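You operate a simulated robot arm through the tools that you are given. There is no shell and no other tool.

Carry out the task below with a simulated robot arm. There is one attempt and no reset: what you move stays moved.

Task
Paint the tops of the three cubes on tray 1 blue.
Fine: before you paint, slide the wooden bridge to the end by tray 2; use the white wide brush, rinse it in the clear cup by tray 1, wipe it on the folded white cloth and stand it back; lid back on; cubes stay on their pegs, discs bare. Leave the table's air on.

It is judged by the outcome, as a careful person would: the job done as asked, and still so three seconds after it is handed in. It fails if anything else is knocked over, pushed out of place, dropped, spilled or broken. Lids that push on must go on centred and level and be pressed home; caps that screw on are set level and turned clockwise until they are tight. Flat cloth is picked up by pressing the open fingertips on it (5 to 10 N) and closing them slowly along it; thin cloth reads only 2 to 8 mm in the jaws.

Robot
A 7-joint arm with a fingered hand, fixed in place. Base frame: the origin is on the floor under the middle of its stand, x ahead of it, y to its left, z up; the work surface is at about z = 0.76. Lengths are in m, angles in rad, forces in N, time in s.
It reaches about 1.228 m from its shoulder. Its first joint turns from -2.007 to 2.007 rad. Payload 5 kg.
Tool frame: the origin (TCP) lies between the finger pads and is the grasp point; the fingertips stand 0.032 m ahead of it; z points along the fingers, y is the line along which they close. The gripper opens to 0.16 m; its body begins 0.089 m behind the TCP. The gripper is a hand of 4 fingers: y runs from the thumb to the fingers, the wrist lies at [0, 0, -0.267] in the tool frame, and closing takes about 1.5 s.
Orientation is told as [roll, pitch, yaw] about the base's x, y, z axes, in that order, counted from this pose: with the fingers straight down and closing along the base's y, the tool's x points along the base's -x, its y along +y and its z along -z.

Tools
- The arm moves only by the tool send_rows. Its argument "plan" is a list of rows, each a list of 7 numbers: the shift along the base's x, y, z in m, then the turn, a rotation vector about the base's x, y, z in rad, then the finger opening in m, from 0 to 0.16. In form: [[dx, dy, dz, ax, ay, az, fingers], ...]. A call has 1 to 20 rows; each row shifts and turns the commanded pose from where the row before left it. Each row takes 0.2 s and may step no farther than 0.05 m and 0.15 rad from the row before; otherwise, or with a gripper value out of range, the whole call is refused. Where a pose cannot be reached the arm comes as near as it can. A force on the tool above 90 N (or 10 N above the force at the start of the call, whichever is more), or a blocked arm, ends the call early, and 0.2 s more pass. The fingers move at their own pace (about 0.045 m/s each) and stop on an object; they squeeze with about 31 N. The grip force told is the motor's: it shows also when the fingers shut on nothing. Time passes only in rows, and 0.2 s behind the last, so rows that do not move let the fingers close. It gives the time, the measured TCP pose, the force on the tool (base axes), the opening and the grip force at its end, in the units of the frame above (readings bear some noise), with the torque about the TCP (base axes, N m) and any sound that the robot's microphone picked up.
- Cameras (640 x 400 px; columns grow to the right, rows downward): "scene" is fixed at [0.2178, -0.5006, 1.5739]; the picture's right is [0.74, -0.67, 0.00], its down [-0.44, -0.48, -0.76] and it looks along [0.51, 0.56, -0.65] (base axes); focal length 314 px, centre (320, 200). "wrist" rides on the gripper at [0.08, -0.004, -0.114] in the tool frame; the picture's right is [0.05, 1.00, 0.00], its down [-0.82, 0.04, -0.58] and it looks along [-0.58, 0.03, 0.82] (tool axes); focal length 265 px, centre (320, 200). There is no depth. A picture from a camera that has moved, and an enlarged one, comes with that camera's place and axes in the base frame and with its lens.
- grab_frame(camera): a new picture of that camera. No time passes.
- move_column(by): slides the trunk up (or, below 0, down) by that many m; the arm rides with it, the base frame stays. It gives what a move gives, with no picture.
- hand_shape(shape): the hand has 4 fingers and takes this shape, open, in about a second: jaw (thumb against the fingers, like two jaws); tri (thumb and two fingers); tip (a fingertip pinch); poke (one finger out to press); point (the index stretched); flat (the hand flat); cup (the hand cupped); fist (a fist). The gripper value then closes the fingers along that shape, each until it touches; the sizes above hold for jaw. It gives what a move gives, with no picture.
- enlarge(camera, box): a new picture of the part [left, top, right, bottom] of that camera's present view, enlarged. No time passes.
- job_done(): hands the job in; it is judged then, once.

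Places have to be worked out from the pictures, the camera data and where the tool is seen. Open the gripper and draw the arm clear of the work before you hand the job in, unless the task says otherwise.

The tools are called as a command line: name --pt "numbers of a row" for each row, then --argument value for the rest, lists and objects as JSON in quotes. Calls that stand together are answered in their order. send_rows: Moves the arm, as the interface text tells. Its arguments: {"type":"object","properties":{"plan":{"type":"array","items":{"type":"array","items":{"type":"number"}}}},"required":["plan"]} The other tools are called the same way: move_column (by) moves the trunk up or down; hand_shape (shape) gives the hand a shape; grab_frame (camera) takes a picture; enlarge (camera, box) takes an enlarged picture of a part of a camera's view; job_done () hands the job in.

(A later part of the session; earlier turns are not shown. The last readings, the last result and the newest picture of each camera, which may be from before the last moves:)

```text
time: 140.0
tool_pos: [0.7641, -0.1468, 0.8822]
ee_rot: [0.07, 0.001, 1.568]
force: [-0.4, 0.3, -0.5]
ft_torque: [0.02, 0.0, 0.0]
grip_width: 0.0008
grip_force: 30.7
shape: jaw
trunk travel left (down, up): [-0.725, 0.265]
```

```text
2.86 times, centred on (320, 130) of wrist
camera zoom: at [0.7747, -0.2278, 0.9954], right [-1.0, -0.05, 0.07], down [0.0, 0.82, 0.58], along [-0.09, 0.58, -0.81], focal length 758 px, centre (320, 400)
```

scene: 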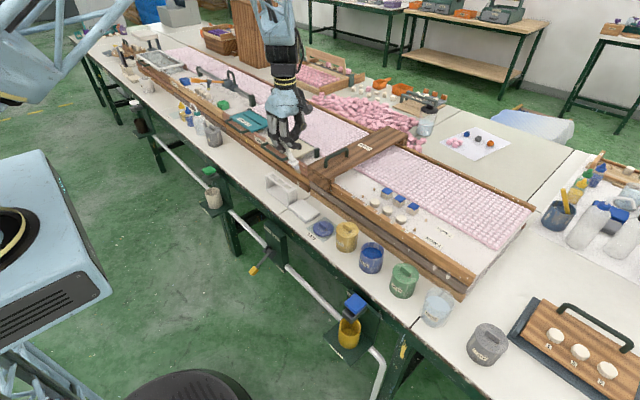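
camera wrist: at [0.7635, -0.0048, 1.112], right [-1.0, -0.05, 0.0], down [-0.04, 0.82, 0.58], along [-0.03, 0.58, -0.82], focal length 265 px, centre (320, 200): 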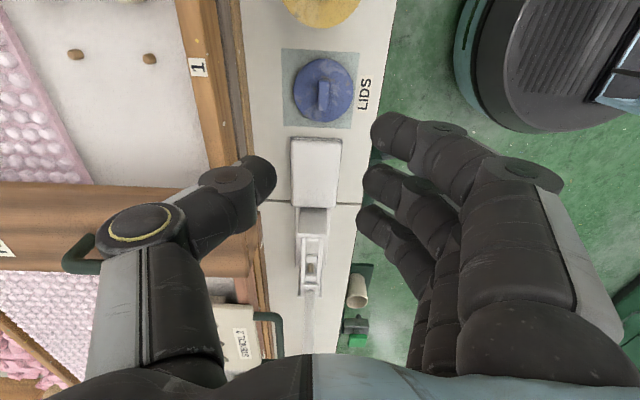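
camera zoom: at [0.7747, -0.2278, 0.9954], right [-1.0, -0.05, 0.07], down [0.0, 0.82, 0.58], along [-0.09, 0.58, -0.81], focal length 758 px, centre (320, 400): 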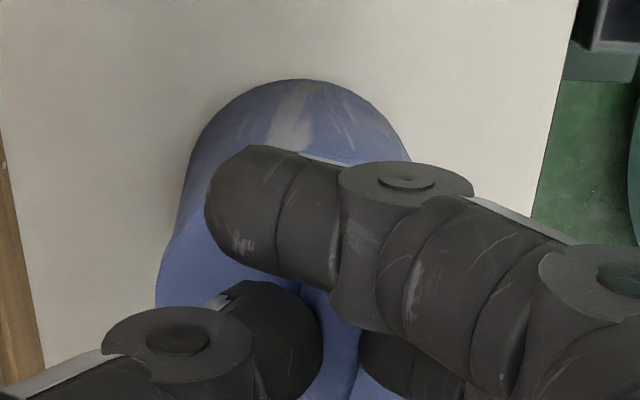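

Nearly on the rim. I nudge (+1, +1.5 mm) to fine-centre and lower until it touches.

send_rows --pt "0.001 0.0015 -0.001 0 0 0 0.0" --pt "0 0 -0.001 0 0 0 0.0" --pt "0 0 0 0 0 0 0.0"

send_rows --pt "0 0 -0.002 0 0 0 0.0" --pt "0 0 0 0 0 0 0.0"

enlarge --camera "scene" --box '[352, 225, 392, 265]'

```text
time: 140.8
tool_pos: [0.766, -0.1452, 0.8809]
ee_rot: [0.07, 0.002, 1.569]
force: [-0.3, -0.1, 0.5]
ft_torque: [0.01, 0.01, 0.01]
grip_width: 0.0009
grip_force: 31.0
shape: jaw
trunk travel left (down, up): [-0.725, 0.265]
```

```text
time: 141.4
tool_pos: [0.7646, -0.1471, 0.8806]
ee_rot: [0.068, -0.001, 1.57]
force: [1.5, -0.6, 4.8]
ft_torque: [0.01, 0.13, 0.0]
grip_width: 0.0009
grip_force: 30.7
shape: jaw
trunk travel left (down, up): [-0.725, 0.265]
```

```text
10.00 times, centred on (372, 245) of scene
camera zoom: at [0.2178, -0.5006, 1.5739], right [0.74, -0.67, 0.0], down [-0.44, -0.48, -0.76], along [0.51, 0.56, -0.65], focal length 3145 px, centre (-200, -250)
```

zoom: 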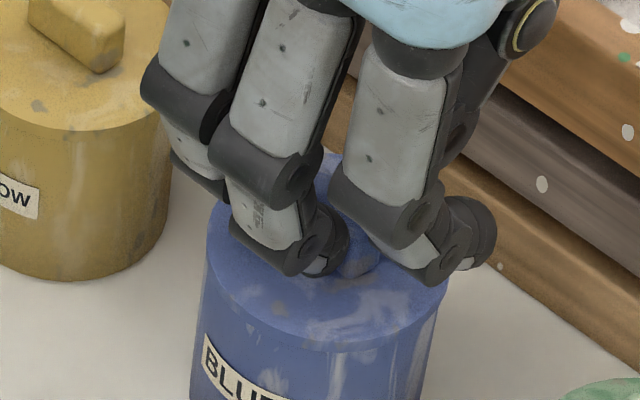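

Contact: 4.8 N, lid centred over the rim (columns 206–448 vs pot centre ≈326). I press down gradually and listen for the snap.

send_rows --pt "0 0 -0.002 0 0 0 0.0" --pt "0 0 0 0 0 0 0.0"

send_rows --pt "0 0 -0.002 0 0 0 0.0" --pt "0 0 0 0 0 0 0.0"

enlarge --camera "scene" --box '[352, 225, 392, 265]'

```text
time: 142.0
tool_pos: [0.7635, -0.146, 0.8775]
ee_rot: [0.068, 0.0, 1.57]
force: [1.3, 0.1, 9.5]
ft_torque: [0.1, 0.14, -0.02]
grip_width: 0.0013
grip_force: 31.0
shape: jaw
trunk travel left (down, up): [-0.725, 0.265]
```

```text
time: 142.6
tool_pos: [0.765, -0.1459, 0.8764]
ee_rot: [0.068, 0.001, 1.57]
force: [4.3, -0.7, 24.0]
ft_torque: [0.19, 0.17, 0.04]
grip_width: 0.0017
grip_force: 30.9
shape: jaw
trunk travel left (down, up): [-0.725, 0.265]
```

```text
10.00 times, centred on (372, 245) of scene
camera zoom: at [0.2178, -0.5006, 1.5739], right [0.74, -0.67, 0.0], down [-0.44, -0.48, -0.76], along [0.51, 0.56, -0.65], focal length 3145 px, centre (-200, -250)
```

zoom: 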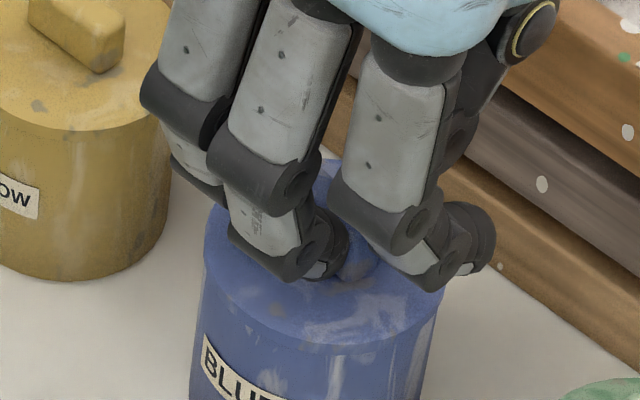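

Force is now 24 N with the reaction near the lid's centre, no snap yet. I press a bit more.

send_rows --pt "0 0 -0.002 0 0 0 0.0" --pt "0 0 0 0 0 0 0.0"

send_rows --pt "0 0 -0.002 0 0 0 0.0" --pt "0 0 0 0 0 0 0.0"

enlarge --camera "scene" --box '[352, 225, 392, 265]'

```text
time: 143.2
tool_pos: [0.764, -0.1458, 0.8749]
ee_rot: [0.065, 0.002, 1.569]
force: [6.8, -0.5, 38.0]
ft_torque: [0.25, 0.14, 0.01]
grip_width: 0.0033
grip_force: 31.1
shape: jaw
trunk travel left (down, up): [-0.725, 0.265]
```

```text
time: 143.8
tool_pos: [0.7641, -0.1469, 0.8736]
ee_rot: [0.065, 0.003, 1.57]
force: [11.8, 0.4, 49.0]
ft_torque: [0.33, 0.09, 0.01]
grip_width: 0.0049
grip_force: 31.0
shape: jaw
trunk travel left (down, up): [-0.725, 0.265]
```

```text
10.00 times, centred on (372, 245) of scene
camera zoom: at [0.2178, -0.5006, 1.5739], right [0.74, -0.67, 0.0], down [-0.44, -0.48, -0.76], along [0.51, 0.56, -0.65], focal length 3145 px, centre (-200, -250)
```

zoom: 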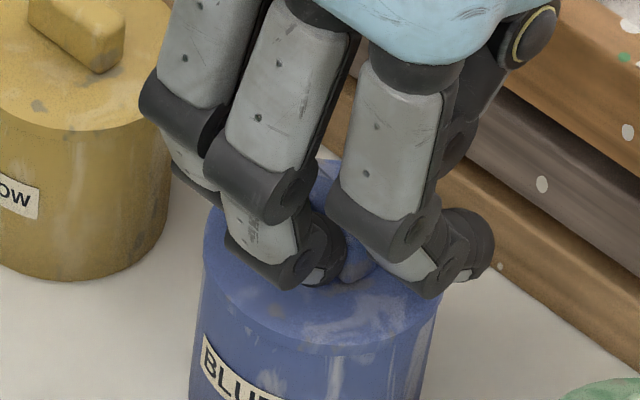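

49 N without a snap, and the fingertips start to splay. I back off, release the knob and look at how the lid lies.

send_rows --pt "0 0 0.003 0 0 0 0.005" --pt "0 0 0.003 0 0 0 0.005" --pt "0 0 0.002 0 0 0 0.01" --pt "0 0 0.0 0 0 0 0.025" --pt "0 0 0.0 0 0 0 0.045" --pt "0 0 0.0 0 0 0 0.05" --pt "0 0 0.02 0 0 0 0.05" --pt "0 0 0.04 0 0 0 0.05" --pt "0 0 0.04 0 0 0 0.05" --pt "0 0 0 0 0 0 0.05"

enlarge --camera "scene" --box '[342, 225, 402, 280]'

enlarge --camera "wrist" --box '[220, 30, 420, 190]'

```text
time: 146.0
tool_pos: [0.7644, -0.1466, 0.9796]
ee_rot: [0.069, -0.003, 1.57]
force: [0.8, 0.2, -0.6]
ft_torque: [-0.01, 0.02, -0.02]
grip_width: 0.0498
grip_force: 0.0
shape: jaw
trunk travel left (down, up): [-0.725, 0.265]
heard: snap
```

```text
7.27 times, centred on (372, 252) of scene
camera zoom: at [0.2178, -0.5006, 1.5739], right [0.74, -0.67, 0.0], down [-0.44, -0.48, -0.76], along [0.51, 0.56, -0.65], focal length 2287 px, centre (-58, -182)
```

zoom: 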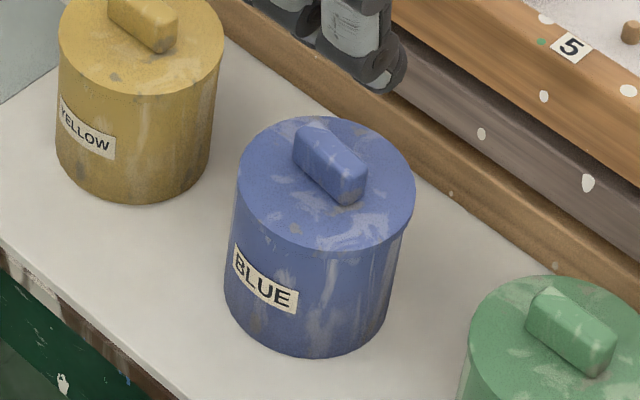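

```text
2.50 times, centred on (320, 110) of wrist
camera zoom: at [0.7766, -0.2268, 1.0912], right [-1.0, -0.05, 0.07], down [0.0, 0.82, 0.58], along [-0.09, 0.58, -0.81], focal length 664 px, centre (320, 425)
```

zoom: 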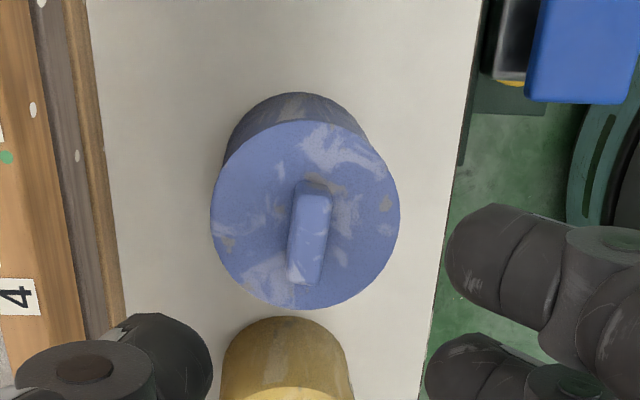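

A snap was heard during that call; I need to know whether the lid clicked on or popped loose as I backed off. I look closely at the seam.

enlarge --camera "scene" --box '[357, 238, 389, 262]'

enlarge --camera "scene" --box '[325, 215, 357, 239]'

enlarge --camera "wrist" --box '[270, 50, 370, 140]'

```text
16.00 times, centred on (373, 250) of scene
camera zoom: at [0.2178, -0.5006, 1.5739], right [0.74, -0.67, 0.0], down [-0.44, -0.48, -0.76], along [0.51, 0.56, -0.65], focal length 5032 px, centre (-528, -600)
```

zoom: 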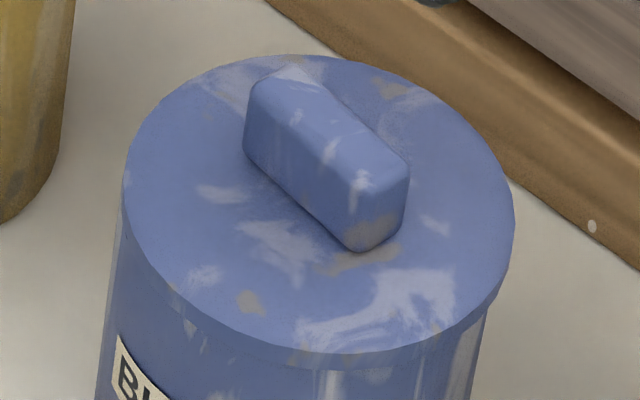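

```text
16.00 times, centred on (341, 227) of scene
camera zoom: at [0.2178, -0.5006, 1.5739], right [0.74, -0.67, 0.0], down [-0.44, -0.48, -0.76], along [0.51, 0.56, -0.65], focal length 5032 px, centre (-16, -232)
```

zoom: 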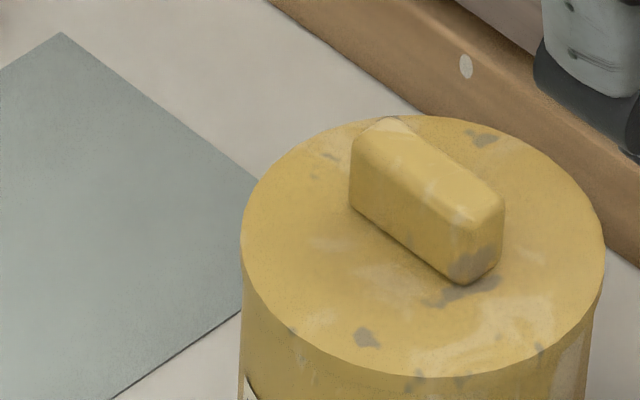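

```text
4.44 times, centred on (320, 95) of wrist
camera zoom: at [0.7766, -0.2268, 1.0912], right [-1.0, -0.05, 0.07], down [0.0, 0.82, 0.58], along [-0.09, 0.58, -0.81], focal length 1180 px, centre (320, 667)
```

zoom: 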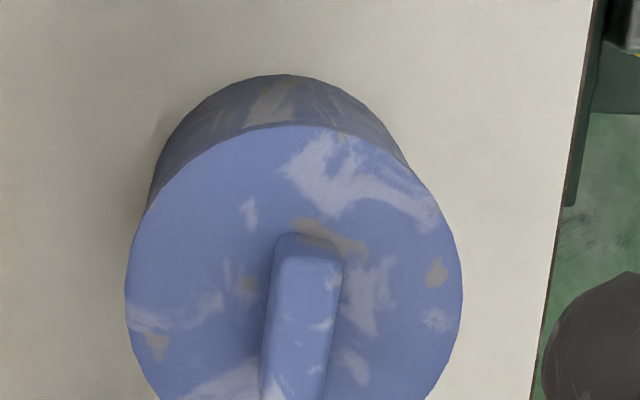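

The lid looks centred within 1–2 mm and level. To be sure it is pressed home, I close the fingers, straighten the hand and press down on the middle of the knob from above, listening for any further snap.

send_rows --pt "0 0 0 0 -0.07 0 0.03" --pt "0 0.0015 0 0 0 0 0.01" --pt "0 0 0 0 0 0 0.0" --pt "0 0 0 0 0 0 0.0" --pt "0 0 0 0 0 0 0.0" --pt "0 0 -0.03 0 0 0 0.0" --pt "0 0 -0.03 0 0 0 0.0" --pt "0 0 -0.015 0 0 0 0.0" --pt "0 0 0 0 0 0 0.0"

enlarge --camera "scene" --box '[342, 215, 402, 280]'

enlarge --camera "wrist" --box '[220, 60, 420, 220]'

```text
time: 148.0
tool_pos: [0.7654, -0.1448, 0.9034]
ee_rot: [-0.001, 0.0, 1.57]
force: [-0.4, 1.0, 0.5]
ft_torque: [-0.02, 0.02, 0.03]
grip_width: 0.0001
grip_force: 31.2
shape: jaw
trunk travel left (down, up): [-0.725, 0.265]
```

```text
6.15 times, centred on (372, 248) of scene
camera zoom: at [0.2178, -0.5006, 1.5739], right [0.74, -0.67, 0.0], down [-0.44, -0.48, -0.76], along [0.51, 0.56, -0.65], focal length 1935 px, centre (0, -92)
```

zoom: 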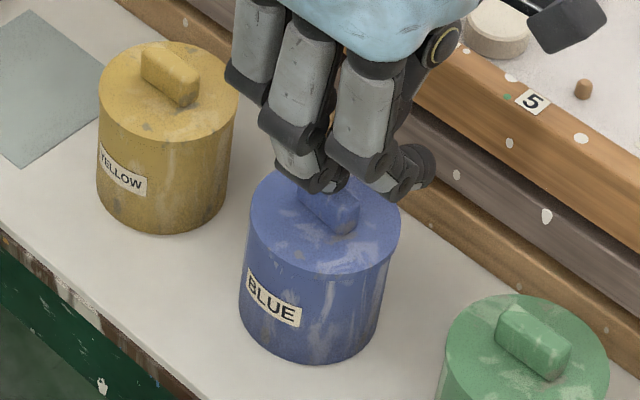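

```text
2.50 times, centred on (320, 140) of wrist
camera zoom: at [0.7685, -0.2251, 1.0163], right [-1.0, -0.05, 0.0], down [-0.04, 0.82, 0.58], along [-0.03, 0.58, -0.82], focal length 664 px, centre (320, 350)
```

zoom: 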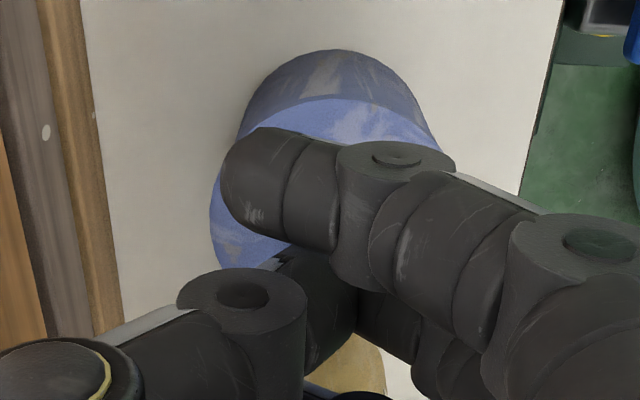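

The closed fingertips are just above the knob. I press down in small steps.

send_rows --pt "0 0 -0.008 0 0 0 0.0" --pt "0 0 -0.004 0 0 0 0.0" --pt "0 0 0 0 0 0 0.0"

send_rows --pt "0 0 -0.004 0 0 0 0.0" --pt "0 0 0 0 0 0 0.0"

enlarge --camera "scene" --box '[342, 215, 402, 280]'

```text
time: 148.8
tool_pos: [0.7657, -0.1452, 0.8927]
ee_rot: [-0.002, -0.001, 1.57]
force: [-0.4, 1.0, 8.3]
ft_torque: [0.0, 0.11, 0.03]
grip_width: 0.0
grip_force: 30.4
shape: jaw
trunk travel left (down, up): [-0.725, 0.265]
```

```text
time: 149.4
tool_pos: [0.7642, -0.1458, 0.8917]
ee_rot: [-0.004, 0.003, 1.569]
force: [-1.6, -0.8, 34.3]
ft_torque: [0.0, 0.41, -0.04]
grip_width: 0.0
grip_force: 31.9
shape: jaw
trunk travel left (down, up): [-0.725, 0.265]
```

```text
6.15 times, centred on (372, 248) of scene
camera zoom: at [0.2178, -0.5006, 1.5739], right [0.74, -0.67, 0.0], down [-0.44, -0.48, -0.76], along [0.51, 0.56, -0.65], focal length 1935 px, centre (0, -92)
```

zoom: 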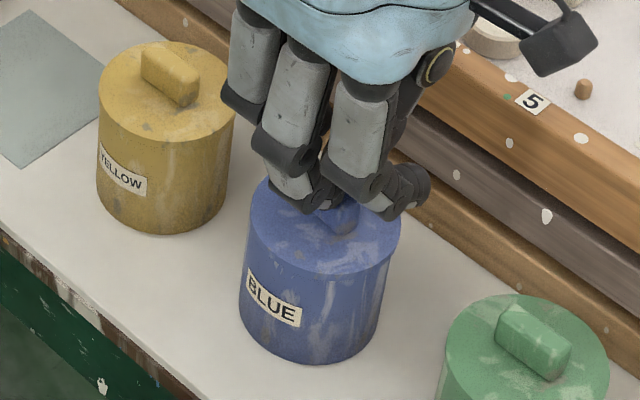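

34 N and no movement or snap, though the contact was about 8 mm off-centre toward −x. I lift slightly, shift +8 mm in x and press again centrally.

send_rows --pt "0 0 0.012 0 0 0 0.0" --pt "0.008 0 0 0 0 0 0.0" --pt "0 0 -0.01 0 0 0 0.0" --pt "0 0 -0.003 0 0 0 0.0" --pt "0 0 0 0 0 0 0.0"

send_rows --pt "0 0 -0.003 0 0 0 0.0" --pt "0 0 0 0 0 0 0.0"

```text
time: 150.6
tool_pos: [0.7721, -0.1436, 0.8921]
ee_rot: [-0.007, 0.002, 1.568]
force: [-7.3, 1.3, 60.3]
ft_torque: [0.11, 1.0, 0.02]
grip_width: 0.0
grip_force: 31.2
shape: jaw
trunk travel left (down, up): [-0.725, 0.265]
```

```text
time: 151.2
tool_pos: [0.7715, -0.1441, 0.8897]
ee_rot: [-0.009, 0.001, 1.568]
force: [-6.9, 1.4, 77.9]
ft_torque: [0.14, 1.16, -0.02]
grip_width: 0.0
grip_force: 31.4
shape: jaw
trunk travel left (down, up): [-0.725, 0.265]
```

77.9 N with no further movement, so I stop pressing and back off. I take the same crop as at the start to compare the lid's height and position with its original seated state.

send_rows --pt "0 0 0.01 0 0 0 0.0" --pt "0 0 0.03 0 0 0 0.0" --pt "0 0 0.04 0 0 0 0.02" --pt "0 0 0.04 0 0 0 0.05" --pt "-0.03 0.03 0.02 0 0 0 0.05" --pt "-0.03 0.035 0 0 0 0 0.05" --pt "-0.02 0.035 0 0 0 0 0.05" --pt "0 0.035 0 0 0 0 0.05" --pt "0 0 0 0 0 0 0.05"

enlarge --camera "scene" --box '[320, 210, 470, 340]'

enlarge --camera "scene" --box '[340, 220, 430, 300]'

enlarge --camera "scene" --box '[357, 238, 389, 262]'

```text
time: 153.2
tool_pos: [0.6921, -0.0105, 1.023]
ee_rot: [-0.002, -0.001, 1.567]
force: [-0.1, 0.6, -0.2]
ft_torque: [0.03, -0.01, 0.01]
grip_width: 0.0493
grip_force: 0.1
shape: jaw
trunk travel left (down, up): [-0.725, 0.265]
```

```text
3.08 times, centred on (395, 275) of scene
camera zoom: at [0.2178, -0.5006, 1.5739], right [0.74, -0.67, 0.0], down [-0.44, -0.48, -0.76], along [0.51, 0.56, -0.65], focal length 968 px, centre (89, -31)
```

zoom: 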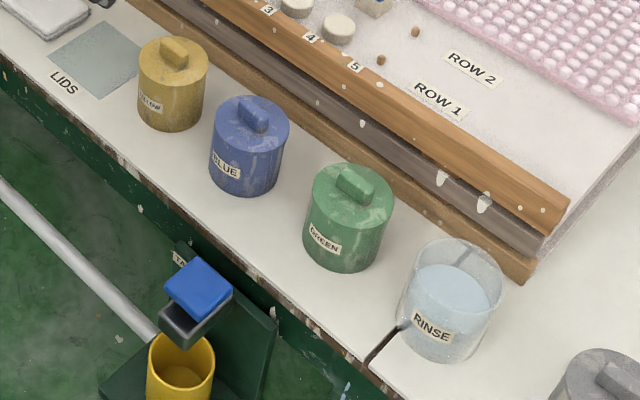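

```text
5.00 times, centred on (385, 260) of scene
camera zoom: at [0.2178, -0.5006, 1.5739], right [0.74, -0.67, 0.0], down [-0.44, -0.48, -0.76], along [0.51, 0.56, -0.65], focal length 1572 px, centre (-5, -100)
```

zoom: 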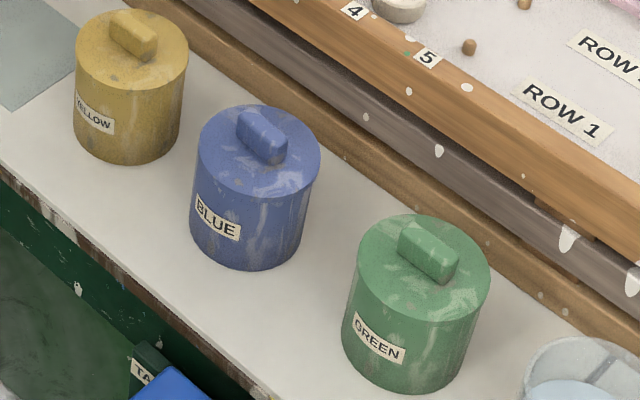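

```text
16.00 times, centred on (373, 250) of scene
camera zoom: at [0.2178, -0.5006, 1.5739], right [0.74, -0.67, 0.0], down [-0.44, -0.48, -0.76], along [0.51, 0.56, -0.65], focal length 5032 px, centre (-528, -600)
```

zoom: 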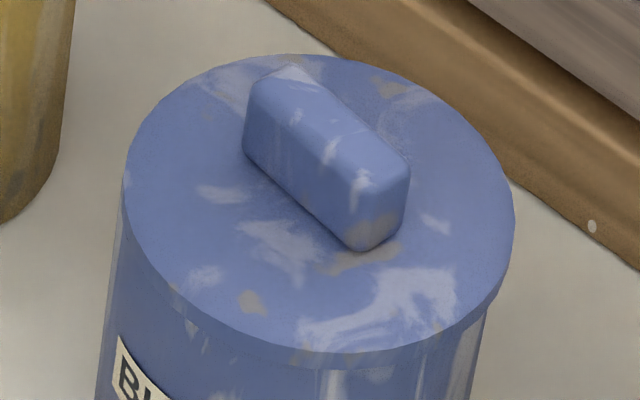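

The lid's height and position now match its original seated state within about a millimetre, and pressing at up to 78 N produced no more travel: it is home. I retract the hand, open it, and check the whole workspace.

send_rows --pt "-0.03 0.02 0.03 0 0 0 0.08" --pt "-0.03 0.02 0.03 0 0 0 0.12" --pt "-0.03 0.02 0.03 0 0 0 0.16" --pt "-0.03 0.02 0.03 0 0 0 0.16" --pt "-0.02 0.02 0.03 0 0 0 0.16" --pt "0 0 0.03 0 0 0 0.16" --pt "0 0 0 0 0 0 0.16"

grab_frame --camera "scene"

enlarge --camera "scene" --box '[250, 120, 470, 260]'

enlarge --camera "scene" --box '[355, 170, 445, 240]'

enlarge --camera "scene" --box '[250, 140, 340, 230]'

```text
time: 154.8
tool_pos: [0.5521, 0.0912, 1.2049]
ee_rot: [0.001, 0.0, 1.568]
force: [-0.5, 0.2, 0.5]
ft_torque: [-0.05, -0.02, 0.01]
grip_width: 0.1598
grip_force: 0.0
shape: jaw
trunk travel left (down, up): [-0.725, 0.265]
```

```text
taken
```

scene: 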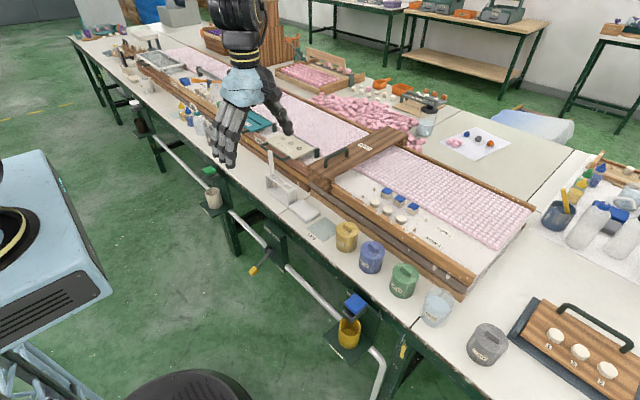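

```text
2.86 times, centred on (360, 190) of scene
camera zoom: at [0.2178, -0.5006, 1.5739], right [0.74, -0.67, 0.0], down [-0.44, -0.48, -0.76], along [0.51, 0.56, -0.65], focal length 899 px, centre (206, 229)
```

zoom: 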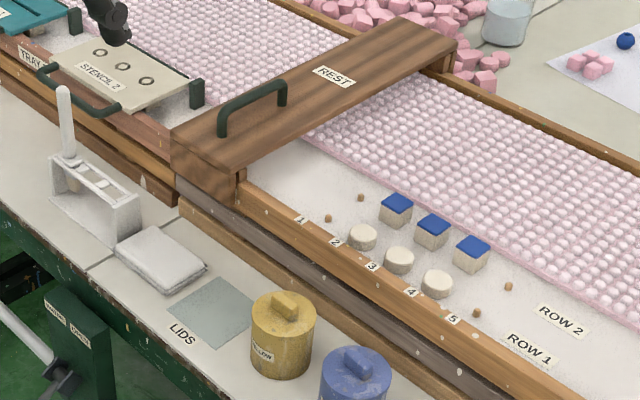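

```text
5.71 times, centred on (400, 205) of scene
camera zoom: at [0.2178, -0.5006, 1.5739], right [0.74, -0.67, 0.0], down [-0.44, -0.48, -0.76], along [0.51, 0.56, -0.65], focal length 1797 px, centre (-137, 171)
```

zoom: 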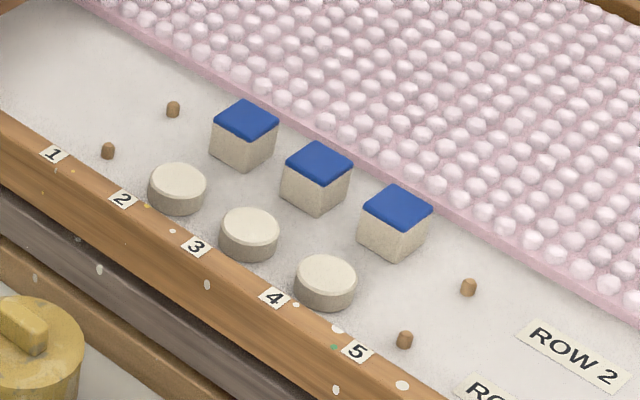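

```text
4.44 times, centred on (295, 185) of scene
camera zoom: at [0.2178, -0.5006, 1.5739], right [0.74, -0.67, 0.0], down [-0.44, -0.48, -0.76], along [0.51, 0.56, -0.65], focal length 1398 px, centre (431, 267)
```

zoom: 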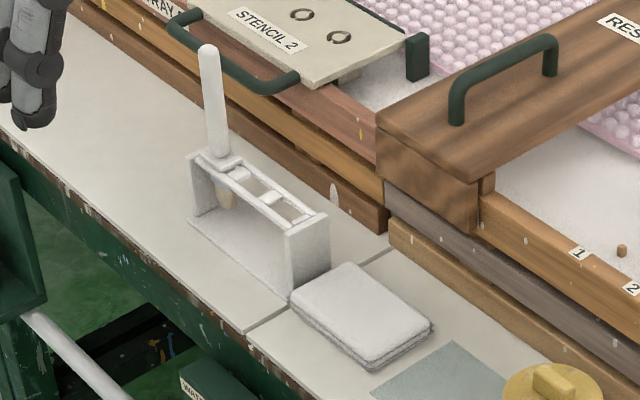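

Everything looks right: cubes blue on their pegs, discs bare, bridge at its end stop, brush standing, cloth and lid in place. As a last check of the lid, I return to the exact viewpoint I used at the start to compare the blue lid with its original image.

send_rows --pt "0 0 0 0 0 -0.1428 0.16" --pt "0 0 0 0 0 -0.1428 0.16" --pt "0 0 0 0 0 -0.1428 0.16" --pt "0 0 0 0 0 -0.1428 0.16" --pt "0 0 0 0 0 -0.1428 0.16" --pt "0 0 0 0 0 -0.1428 0.16" --pt "0 -0.02 0 0 0 -0.1428 0.16" --pt "0.005 -0.03 0 0 0 -0.1428 0.16" --pt "0.005 -0.03 0 0 0 -0.1428 0.16" --pt "0.005 -0.03 0 0 0 -0.1428 0.16" --pt "0.005 -0.03 0 0 0 -0.1422 0.16" --pt "0.007 -0.03 -0.03 0 0 0 0.16" --pt "0.007 -0.03 -0.03 0 0 0 0.16" --pt "0.007 -0.0192 -0.03 0 0 0 0.16" --pt "0.0071 0 -0.03 0 0 0 0.16" --pt "0 0 -0.032 0 0 0 0.16" --pt "0 0 0 0 0 0 0.16"

enlarge --camera "wrist" --box '[250, 140, 410, 250]'

```text
time: 158.4
tool_pos: [0.6008, -0.1304, 1.0502]
ee_rot: [-0.001, 0.001, 0.001]
force: [0.4, 0.0, 0.0]
ft_torque: [0.01, -0.01, -0.01]
grip_width: 0.1599
grip_force: 0.0
shape: jaw
trunk travel left (down, up): [-0.725, 0.265]
```

```text
3.64 times, centred on (330, 195) of wrist
camera zoom: at [0.5192, -0.1333, 1.1645], right [-0.05, 1.0, 0.0], down [0.82, 0.04, 0.58], along [0.58, 0.03, -0.82], focal length 965 px, centre (284, 218)
```

zoom: 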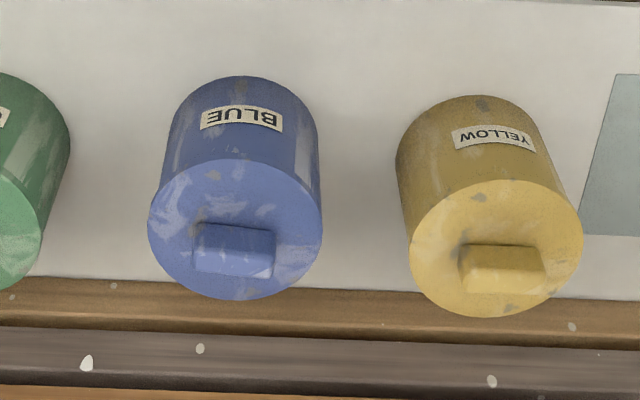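

The lid looks level but sits about 2 mm toward −y compared with the original. To be certain it is really latched, I'll grip the knob and pull very gently while reading the force; first I turn the hand to the knob's direction and go above it.

send_rows --pt "0 0 0 0 0 0.145 0.16" --pt "0 0 0 0 0 0.145 0.16" --pt "0 0 0 0 0 0.145 0.14" --pt "0.018 0 0 0 0 0.145 0.12" --pt "0.024 0 0 0 0 0.145 0.1" --pt "0.024 0 0 0 0 0.145 0.08" --pt "0.024 0 0 0 0 0.145 0.06" --pt "0.024 -0.003 0 0 0 0.145 0.05" --pt "0.024 -0.003 0 0 0 0.145 0.05" --pt "0.027 -0.005 0 0 0 0.1 0.05" --pt "0 0 0 0 0 0 0.05"

enlarge --camera "wrist" --box '[240, 30, 400, 170]'

```text
time: 160.8
tool_pos: [0.7665, -0.1393, 1.0503]
ee_rot: [0.001, -0.001, 1.407]
force: [-0.1, 0.2, 0.4]
ft_torque: [-0.01, -0.03, 0.01]
grip_width: 0.0502
grip_force: 0.0
shape: jaw
trunk travel left (down, up): [-0.725, 0.265]
```

```text
2.86 times, centred on (320, 100) of wrist
camera zoom: at [0.7557, -0.2201, 1.1648], right [-0.99, 0.11, 0.0], down [0.09, 0.81, 0.58], along [0.07, 0.57, -0.82], focal length 758 px, centre (320, 486)
```

zoom: 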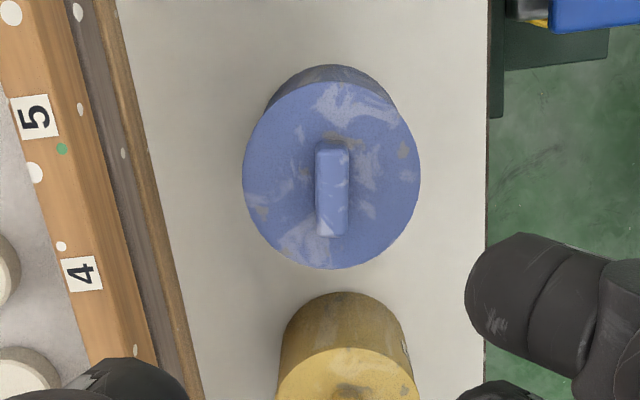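

The knob is aligned with the hand now, centred at about (0.7616, −0.1425). I descend, grip it lightly above the lid, and read the force.

send_rows --pt "0.0018 -0.0043 -0.03 0 0 0 0.05" --pt "0 0 -0.04 0 0 0 0.05" --pt "0 0 -0.04 0 0 0 0.05" --pt "0 0 -0.04 0 0 0 0.045" --pt "0 0 -0.02 0 0 0 0.04" --pt "0 0 -0.0055 0 0 0 0.04" --pt "0 0 0 0 0 0 0.03" --pt "0 0 0 0 0 0 0.015" --pt "0 0 0 0 0 0 0.0" --pt "0 0 0 0 0 0 0.0" --pt "0 0 0 0 0 0 0.0"

enlarge --camera "scene" --box '[352, 225, 392, 265]'

```text
time: 163.2
tool_pos: [0.7673, -0.1432, 0.8762]
ee_rot: [0.0, 0.0, 1.404]
force: [1.2, -0.5, 5.0]
ft_torque: [0.04, 0.18, -0.01]
grip_width: 0.0
grip_force: 31.0
shape: jaw
trunk travel left (down, up): [-0.725, 0.265]
heard: snap
```

```text
10.00 times, centred on (372, 245) of scene
camera zoom: at [0.2178, -0.5006, 1.5739], right [0.74, -0.67, 0.0], down [-0.44, -0.48, -0.76], along [0.51, 0.56, -0.65], focal length 3145 px, centre (-200, -250)
```

zoom: 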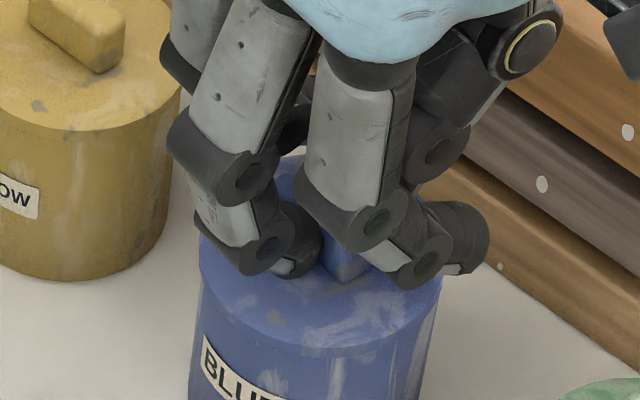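

A snap just as I gripped: the pinch's tilting moment popped the lid loose, which shows it had been latched. So I must seat it again and finish by pressing from above without gripping. I lift it slightly to re-measure and centre it better.

send_rows --pt "0 0 0.004 0 0 0 0.0" --pt "0 0 0.006 0 0 0 0.0" --pt "0 0 0.01 0 0 0 0.0" --pt "0 0 0.01 0 0 0 0.0" --pt "0 0 0 0 0 0 0.0"

enlarge --camera "scene" --box '[352, 225, 392, 265]'

enlarge --camera "wrist" --box '[240, 60, 400, 200]'

```text
time: 164.4
tool_pos: [0.7686, -0.1437, 0.9044]
ee_rot: [0.0, 0.001, 1.405]
force: [0.0, 0.0, -0.5]
ft_torque: [0.01, 0.03, -0.02]
grip_width: 0.0002
grip_force: 30.9
shape: jaw
trunk travel left (down, up): [-0.725, 0.265]
```

```text
10.00 times, centred on (372, 245) of scene
camera zoom: at [0.2178, -0.5006, 1.5739], right [0.74, -0.67, 0.0], down [-0.44, -0.48, -0.76], along [0.51, 0.56, -0.65], focal length 3145 px, centre (-200, -250)
```

zoom: 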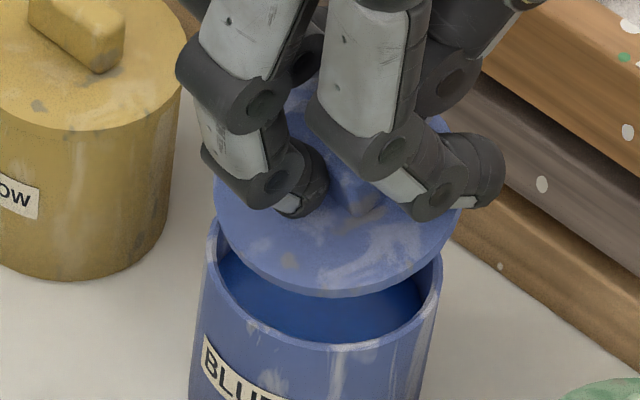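

```text
2.86 times, centred on (320, 130) of wrist
camera zoom: at [0.7577, -0.2238, 1.0189], right [-0.99, 0.11, 0.0], down [0.09, 0.81, 0.58], along [0.07, 0.57, -0.82], focal length 758 px, centre (320, 400)
```

zoom: 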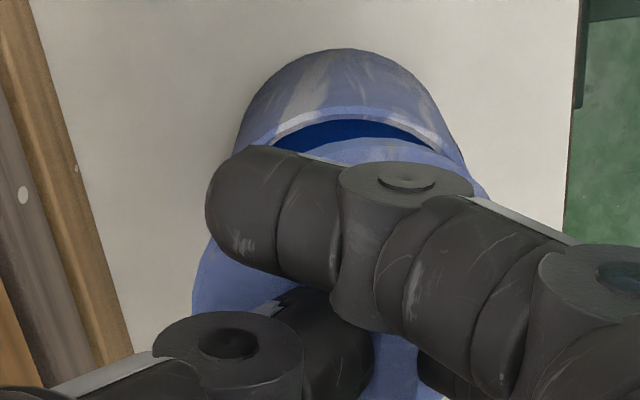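

The lid came up freely, leaning about 5–6° (thumb side up). I tilt the hand by 0.1 rad about the matching axis to level it and re-measure.

send_rows --pt "0.001 -0.001 0.005 0.0082 0.0493 0 0.0" --pt "0.001 -0.001 0.005 0.0082 0.0493 0 0.0" --pt "0 0 0 0 0 0 0.0"

enlarge --camera "scene" --box '[352, 225, 392, 265]'

enlarge --camera "scene" --box '[356, 228, 388, 252]'

enlarge --camera "wrist" --box '[240, 60, 400, 200]'

```text
time: 165.2
tool_pos: [0.77, -0.1451, 0.9164]
ee_rot: [0.1, -0.001, 1.405]
force: [-0.2, -0.4, -0.3]
ft_torque: [0.0, 0.01, 0.04]
grip_width: 0.0
grip_force: 31.4
shape: jaw
trunk travel left (down, up): [-0.725, 0.265]
```

```text
10.00 times, centred on (372, 245) of scene
camera zoom: at [0.2178, -0.5006, 1.5739], right [0.74, -0.67, 0.0], down [-0.44, -0.48, -0.76], along [0.51, 0.56, -0.65], focal length 3145 px, centre (-200, -250)
```

zoom: 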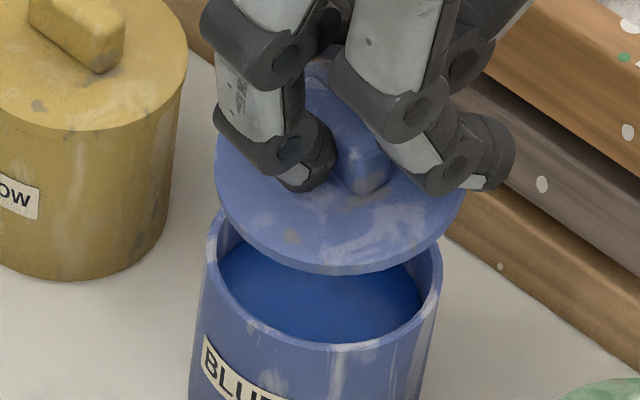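

```text
16.00 times, centred on (372, 240) of scene
camera zoom: at [0.2178, -0.5006, 1.5739], right [0.74, -0.67, 0.0], down [-0.44, -0.48, -0.76], along [0.51, 0.56, -0.65], focal length 5032 px, centre (-512, -440)
```

zoom: 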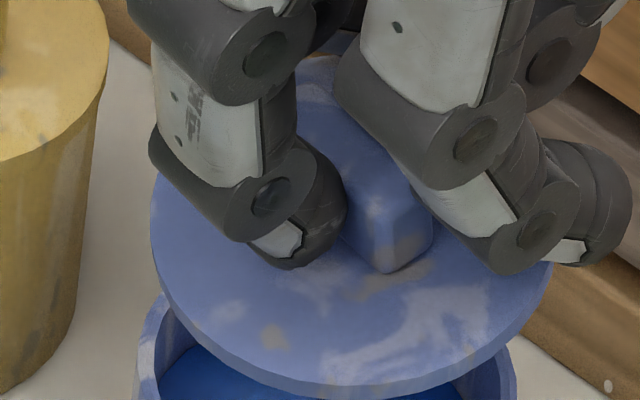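

```text
2.86 times, centred on (320, 130) of wrist
camera zoom: at [0.7704, -0.2275, 1.028], right [-0.99, 0.11, 0.1], down [0.15, 0.8, 0.58], along [-0.01, 0.59, -0.81], focal length 758 px, centre (320, 400)
```

zoom: 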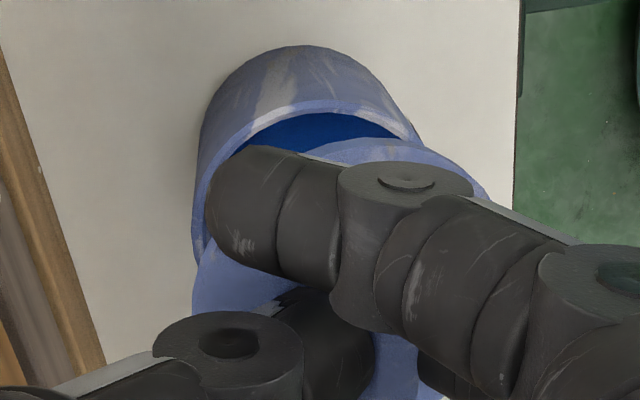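

Comparing with the level yellow lid, this lid is actually tilted about x: its +y side is roughly 7° high. I rotate the hand about x by −0.11 rad to level it and look again.

send_rows --pt "0 0.0025 0.003 -0.055 0.008 0 0.0" --pt "0 0.0025 0.002 -0.055 0.008 0 0.0" --pt "0 0 0 0 0 0 0.0"

enlarge --camera "scene" --box '[356, 228, 388, 252]'

enlarge --camera "scene" --box '[352, 225, 392, 265]'

enlarge --camera "wrist" --box '[240, 60, 400, 200]'

```text
time: 166.0
tool_pos: [0.7696, -0.1411, 0.9212]
ee_rot: [0.096, 0.11, 1.405]
force: [0.1, 0.3, -0.2]
ft_torque: [0.01, 0.02, -0.01]
grip_width: 0.0
grip_force: 31.4
shape: jaw
trunk travel left (down, up): [-0.725, 0.265]
```

```text
16.00 times, centred on (372, 240) of scene
camera zoom: at [0.2178, -0.5006, 1.5739], right [0.74, -0.67, 0.0], down [-0.44, -0.48, -0.76], along [0.51, 0.56, -0.65], focal length 5032 px, centre (-512, -440)
```

zoom: 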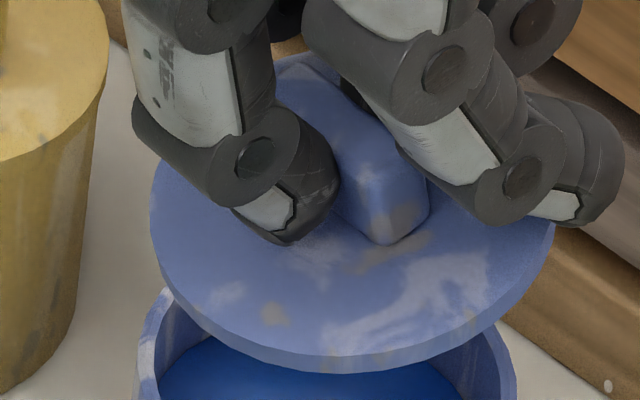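

```text
10.00 times, centred on (372, 245) of scene
camera zoom: at [0.2178, -0.5006, 1.5739], right [0.74, -0.67, 0.0], down [-0.44, -0.48, -0.76], along [0.51, 0.56, -0.65], focal length 3145 px, centre (-200, -250)
```

zoom: 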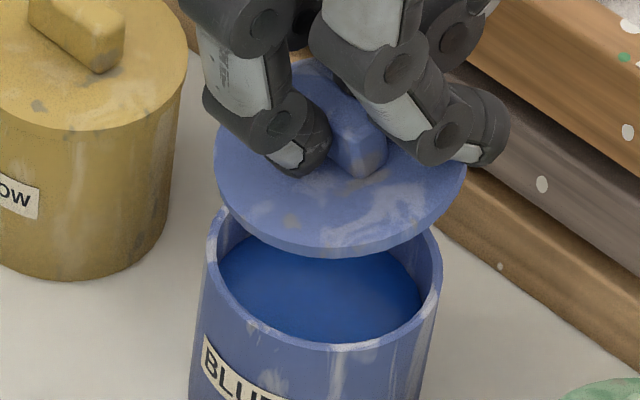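

```text
2.86 times, centred on (320, 130) of wrist
camera zoom: at [0.7724, -0.2099, 1.0412], right [-0.99, 0.12, 0.1], down [0.16, 0.86, 0.48], along [-0.03, 0.49, -0.87], focal length 758 px, centre (320, 400)
```

zoom: 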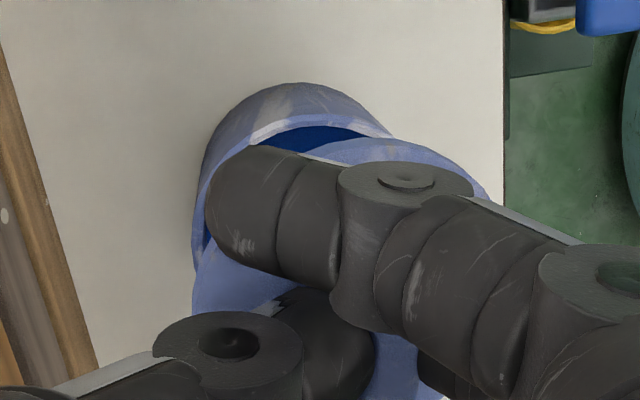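

The lid is close to level now. I make a small trim rotation, shift −2 mm in y, and lower to ~1 cm above the rim to compare edges at nearly equal depth.

send_rows --pt "0 -0.002 0 0.03 0.03 0 0.0" --pt "0 0 -0.015 0 0 0 0.0" --pt "0 0 -0.015 0 0 0 0.0" --pt "0 0 0 0 0 0 0.0"

enlarge --camera "scene" --box '[352, 230, 392, 260]'

enlarge --camera "wrist" --box '[240, 60, 400, 200]'

```text
time: 167.0
tool_pos: [0.77, -0.1425, 0.8906]
ee_rot: [0.131, 0.089, 1.408]
force: [0.6, -0.3, -0.4]
ft_torque: [0.02, 0.01, 0.0]
grip_width: 0.0
grip_force: 31.2
shape: jaw
trunk travel left (down, up): [-0.725, 0.265]
```

```text
13.33 times, centred on (372, 245) of scene
camera zoom: at [0.2178, -0.5006, 1.5739], right [0.74, -0.67, 0.0], down [-0.44, -0.48, -0.76], along [0.51, 0.56, -0.65], focal length 4193 px, centre (-373, -400)
```

zoom: 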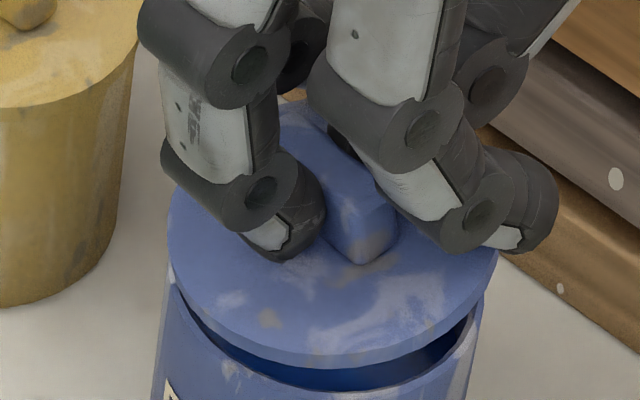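

```text
2.86 times, centred on (320, 130) of wrist
camera zoom: at [0.7768, -0.2152, 1.0086], right [-0.98, 0.12, 0.13], down [0.17, 0.85, 0.51], along [-0.05, 0.52, -0.85], focal length 758 px, centre (320, 400)
```

zoom: 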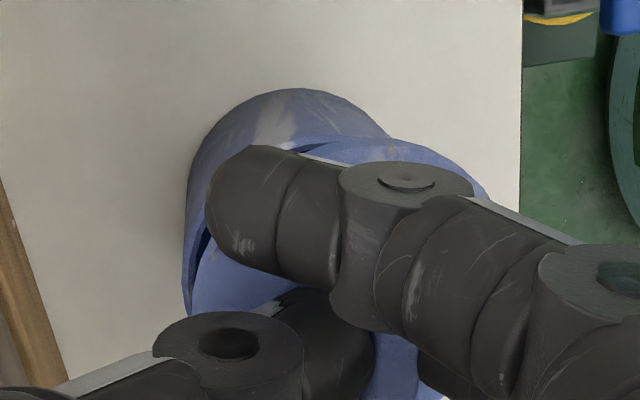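

Edges agree in both views to within about 2 mm and the lid is level. I trim +1 mm in x and lower until it touches the rim.

send_rows --pt "0.001 0 -0.005 0 0 0 0.0" --pt "0 0 -0.003 0 0 0 0.0" --pt "0 0 0 0 0 0 0.0"

send_rows --pt "0 0 -0.003 0 0 0 0.0" --pt "0 0 0 0 0 0 0.0"

enlarge --camera "scene" --box '[352, 230, 392, 260]'

enlarge --camera "wrist" --box '[240, 60, 400, 200]'

```text
time: 167.8
tool_pos: [0.7719, -0.1432, 0.8825]
ee_rot: [0.132, 0.089, 1.408]
force: [-0.9, -0.3, -0.2]
ft_torque: [0.01, -0.03, -0.01]
grip_width: 0.0
grip_force: 31.0
shape: jaw
trunk travel left (down, up): [-0.725, 0.265]
```

```text
time: 168.4
tool_pos: [0.7715, -0.1425, 0.8783]
ee_rot: [0.131, 0.088, 1.41]
force: [0.0, 0.6, -0.5]
ft_torque: [-0.01, -0.01, -0.03]
grip_width: 0.0
grip_force: 31.0
shape: jaw
trunk travel left (down, up): [-0.725, 0.265]
```

```text
13.33 times, centred on (372, 245) of scene
camera zoom: at [0.2178, -0.5006, 1.5739], right [0.74, -0.67, 0.0], down [-0.44, -0.48, -0.76], along [0.51, 0.56, -0.65], focal length 4193 px, centre (-373, -400)
```

zoom: 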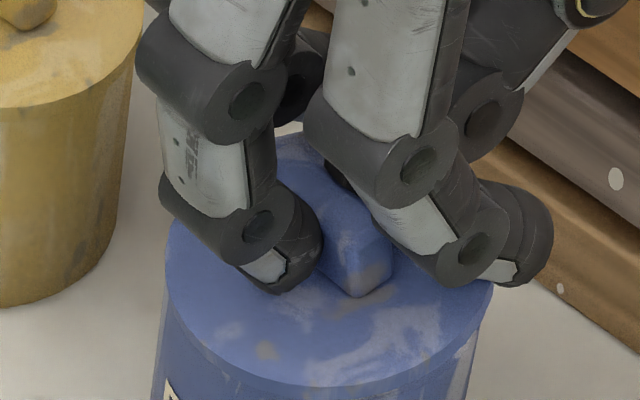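

```text
2.86 times, centred on (320, 130) of wrist
camera zoom: at [0.7772, -0.2155, 0.9977], right [-0.98, 0.12, 0.13], down [0.17, 0.85, 0.51], along [-0.05, 0.52, -0.85], focal length 758 px, centre (320, 400)
```

zoom: 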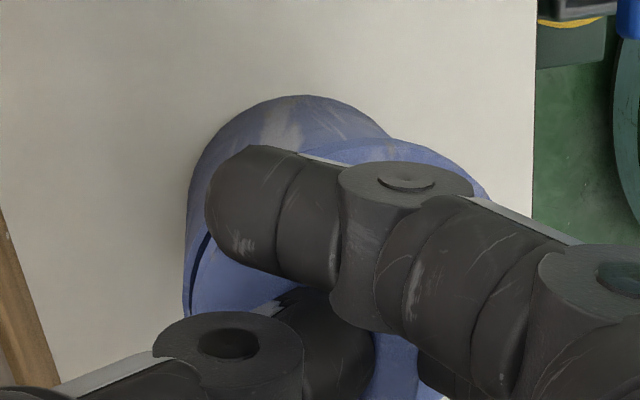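

No contact yet, and the wrist view suggests the lid may be ~3 mm toward −x. I lower in 2 mm steps to find contact, which fixes its height.

send_rows --pt "0.001 0 -0.002 0 0 0 0.0" --pt "0 0 0 0 0 0 0.0"

enlarge --camera "wrist" --box '[250, 90, 330, 170]'

enlarge --camera "scene" --box '[356, 240, 388, 264]'

```text
time: 169.0
tool_pos: [0.7715, -0.1433, 0.8772]
ee_rot: [0.13, 0.087, 1.409]
force: [0.1, -0.4, 0.8]
ft_torque: [0.02, 0.02, 0.0]
grip_width: 0.0
grip_force: 30.7
shape: jaw
trunk travel left (down, up): [-0.725, 0.265]
```

```text
5.00 times, centred on (290, 130) of wrist
camera zoom: at [0.7783, -0.2157, 0.9959], right [-0.98, 0.12, 0.13], down [0.17, 0.85, 0.51], along [-0.05, 0.52, -0.85], focal length 1327 px, centre (470, 550)
```

zoom: 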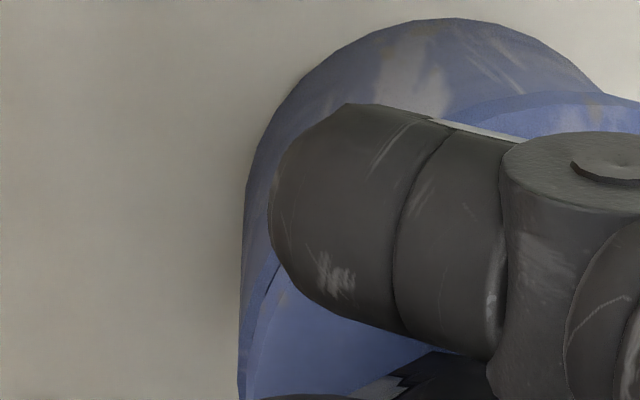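

```text
16.00 times, centred on (372, 252) of scene
camera zoom: at [0.2178, -0.5006, 1.5739], right [0.74, -0.67, 0.0], down [-0.44, -0.48, -0.76], along [0.51, 0.56, -0.65], focal length 5032 px, centre (-512, -632)
```

zoom: 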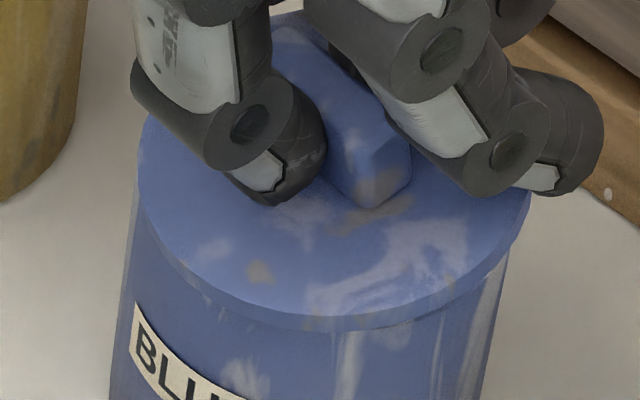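

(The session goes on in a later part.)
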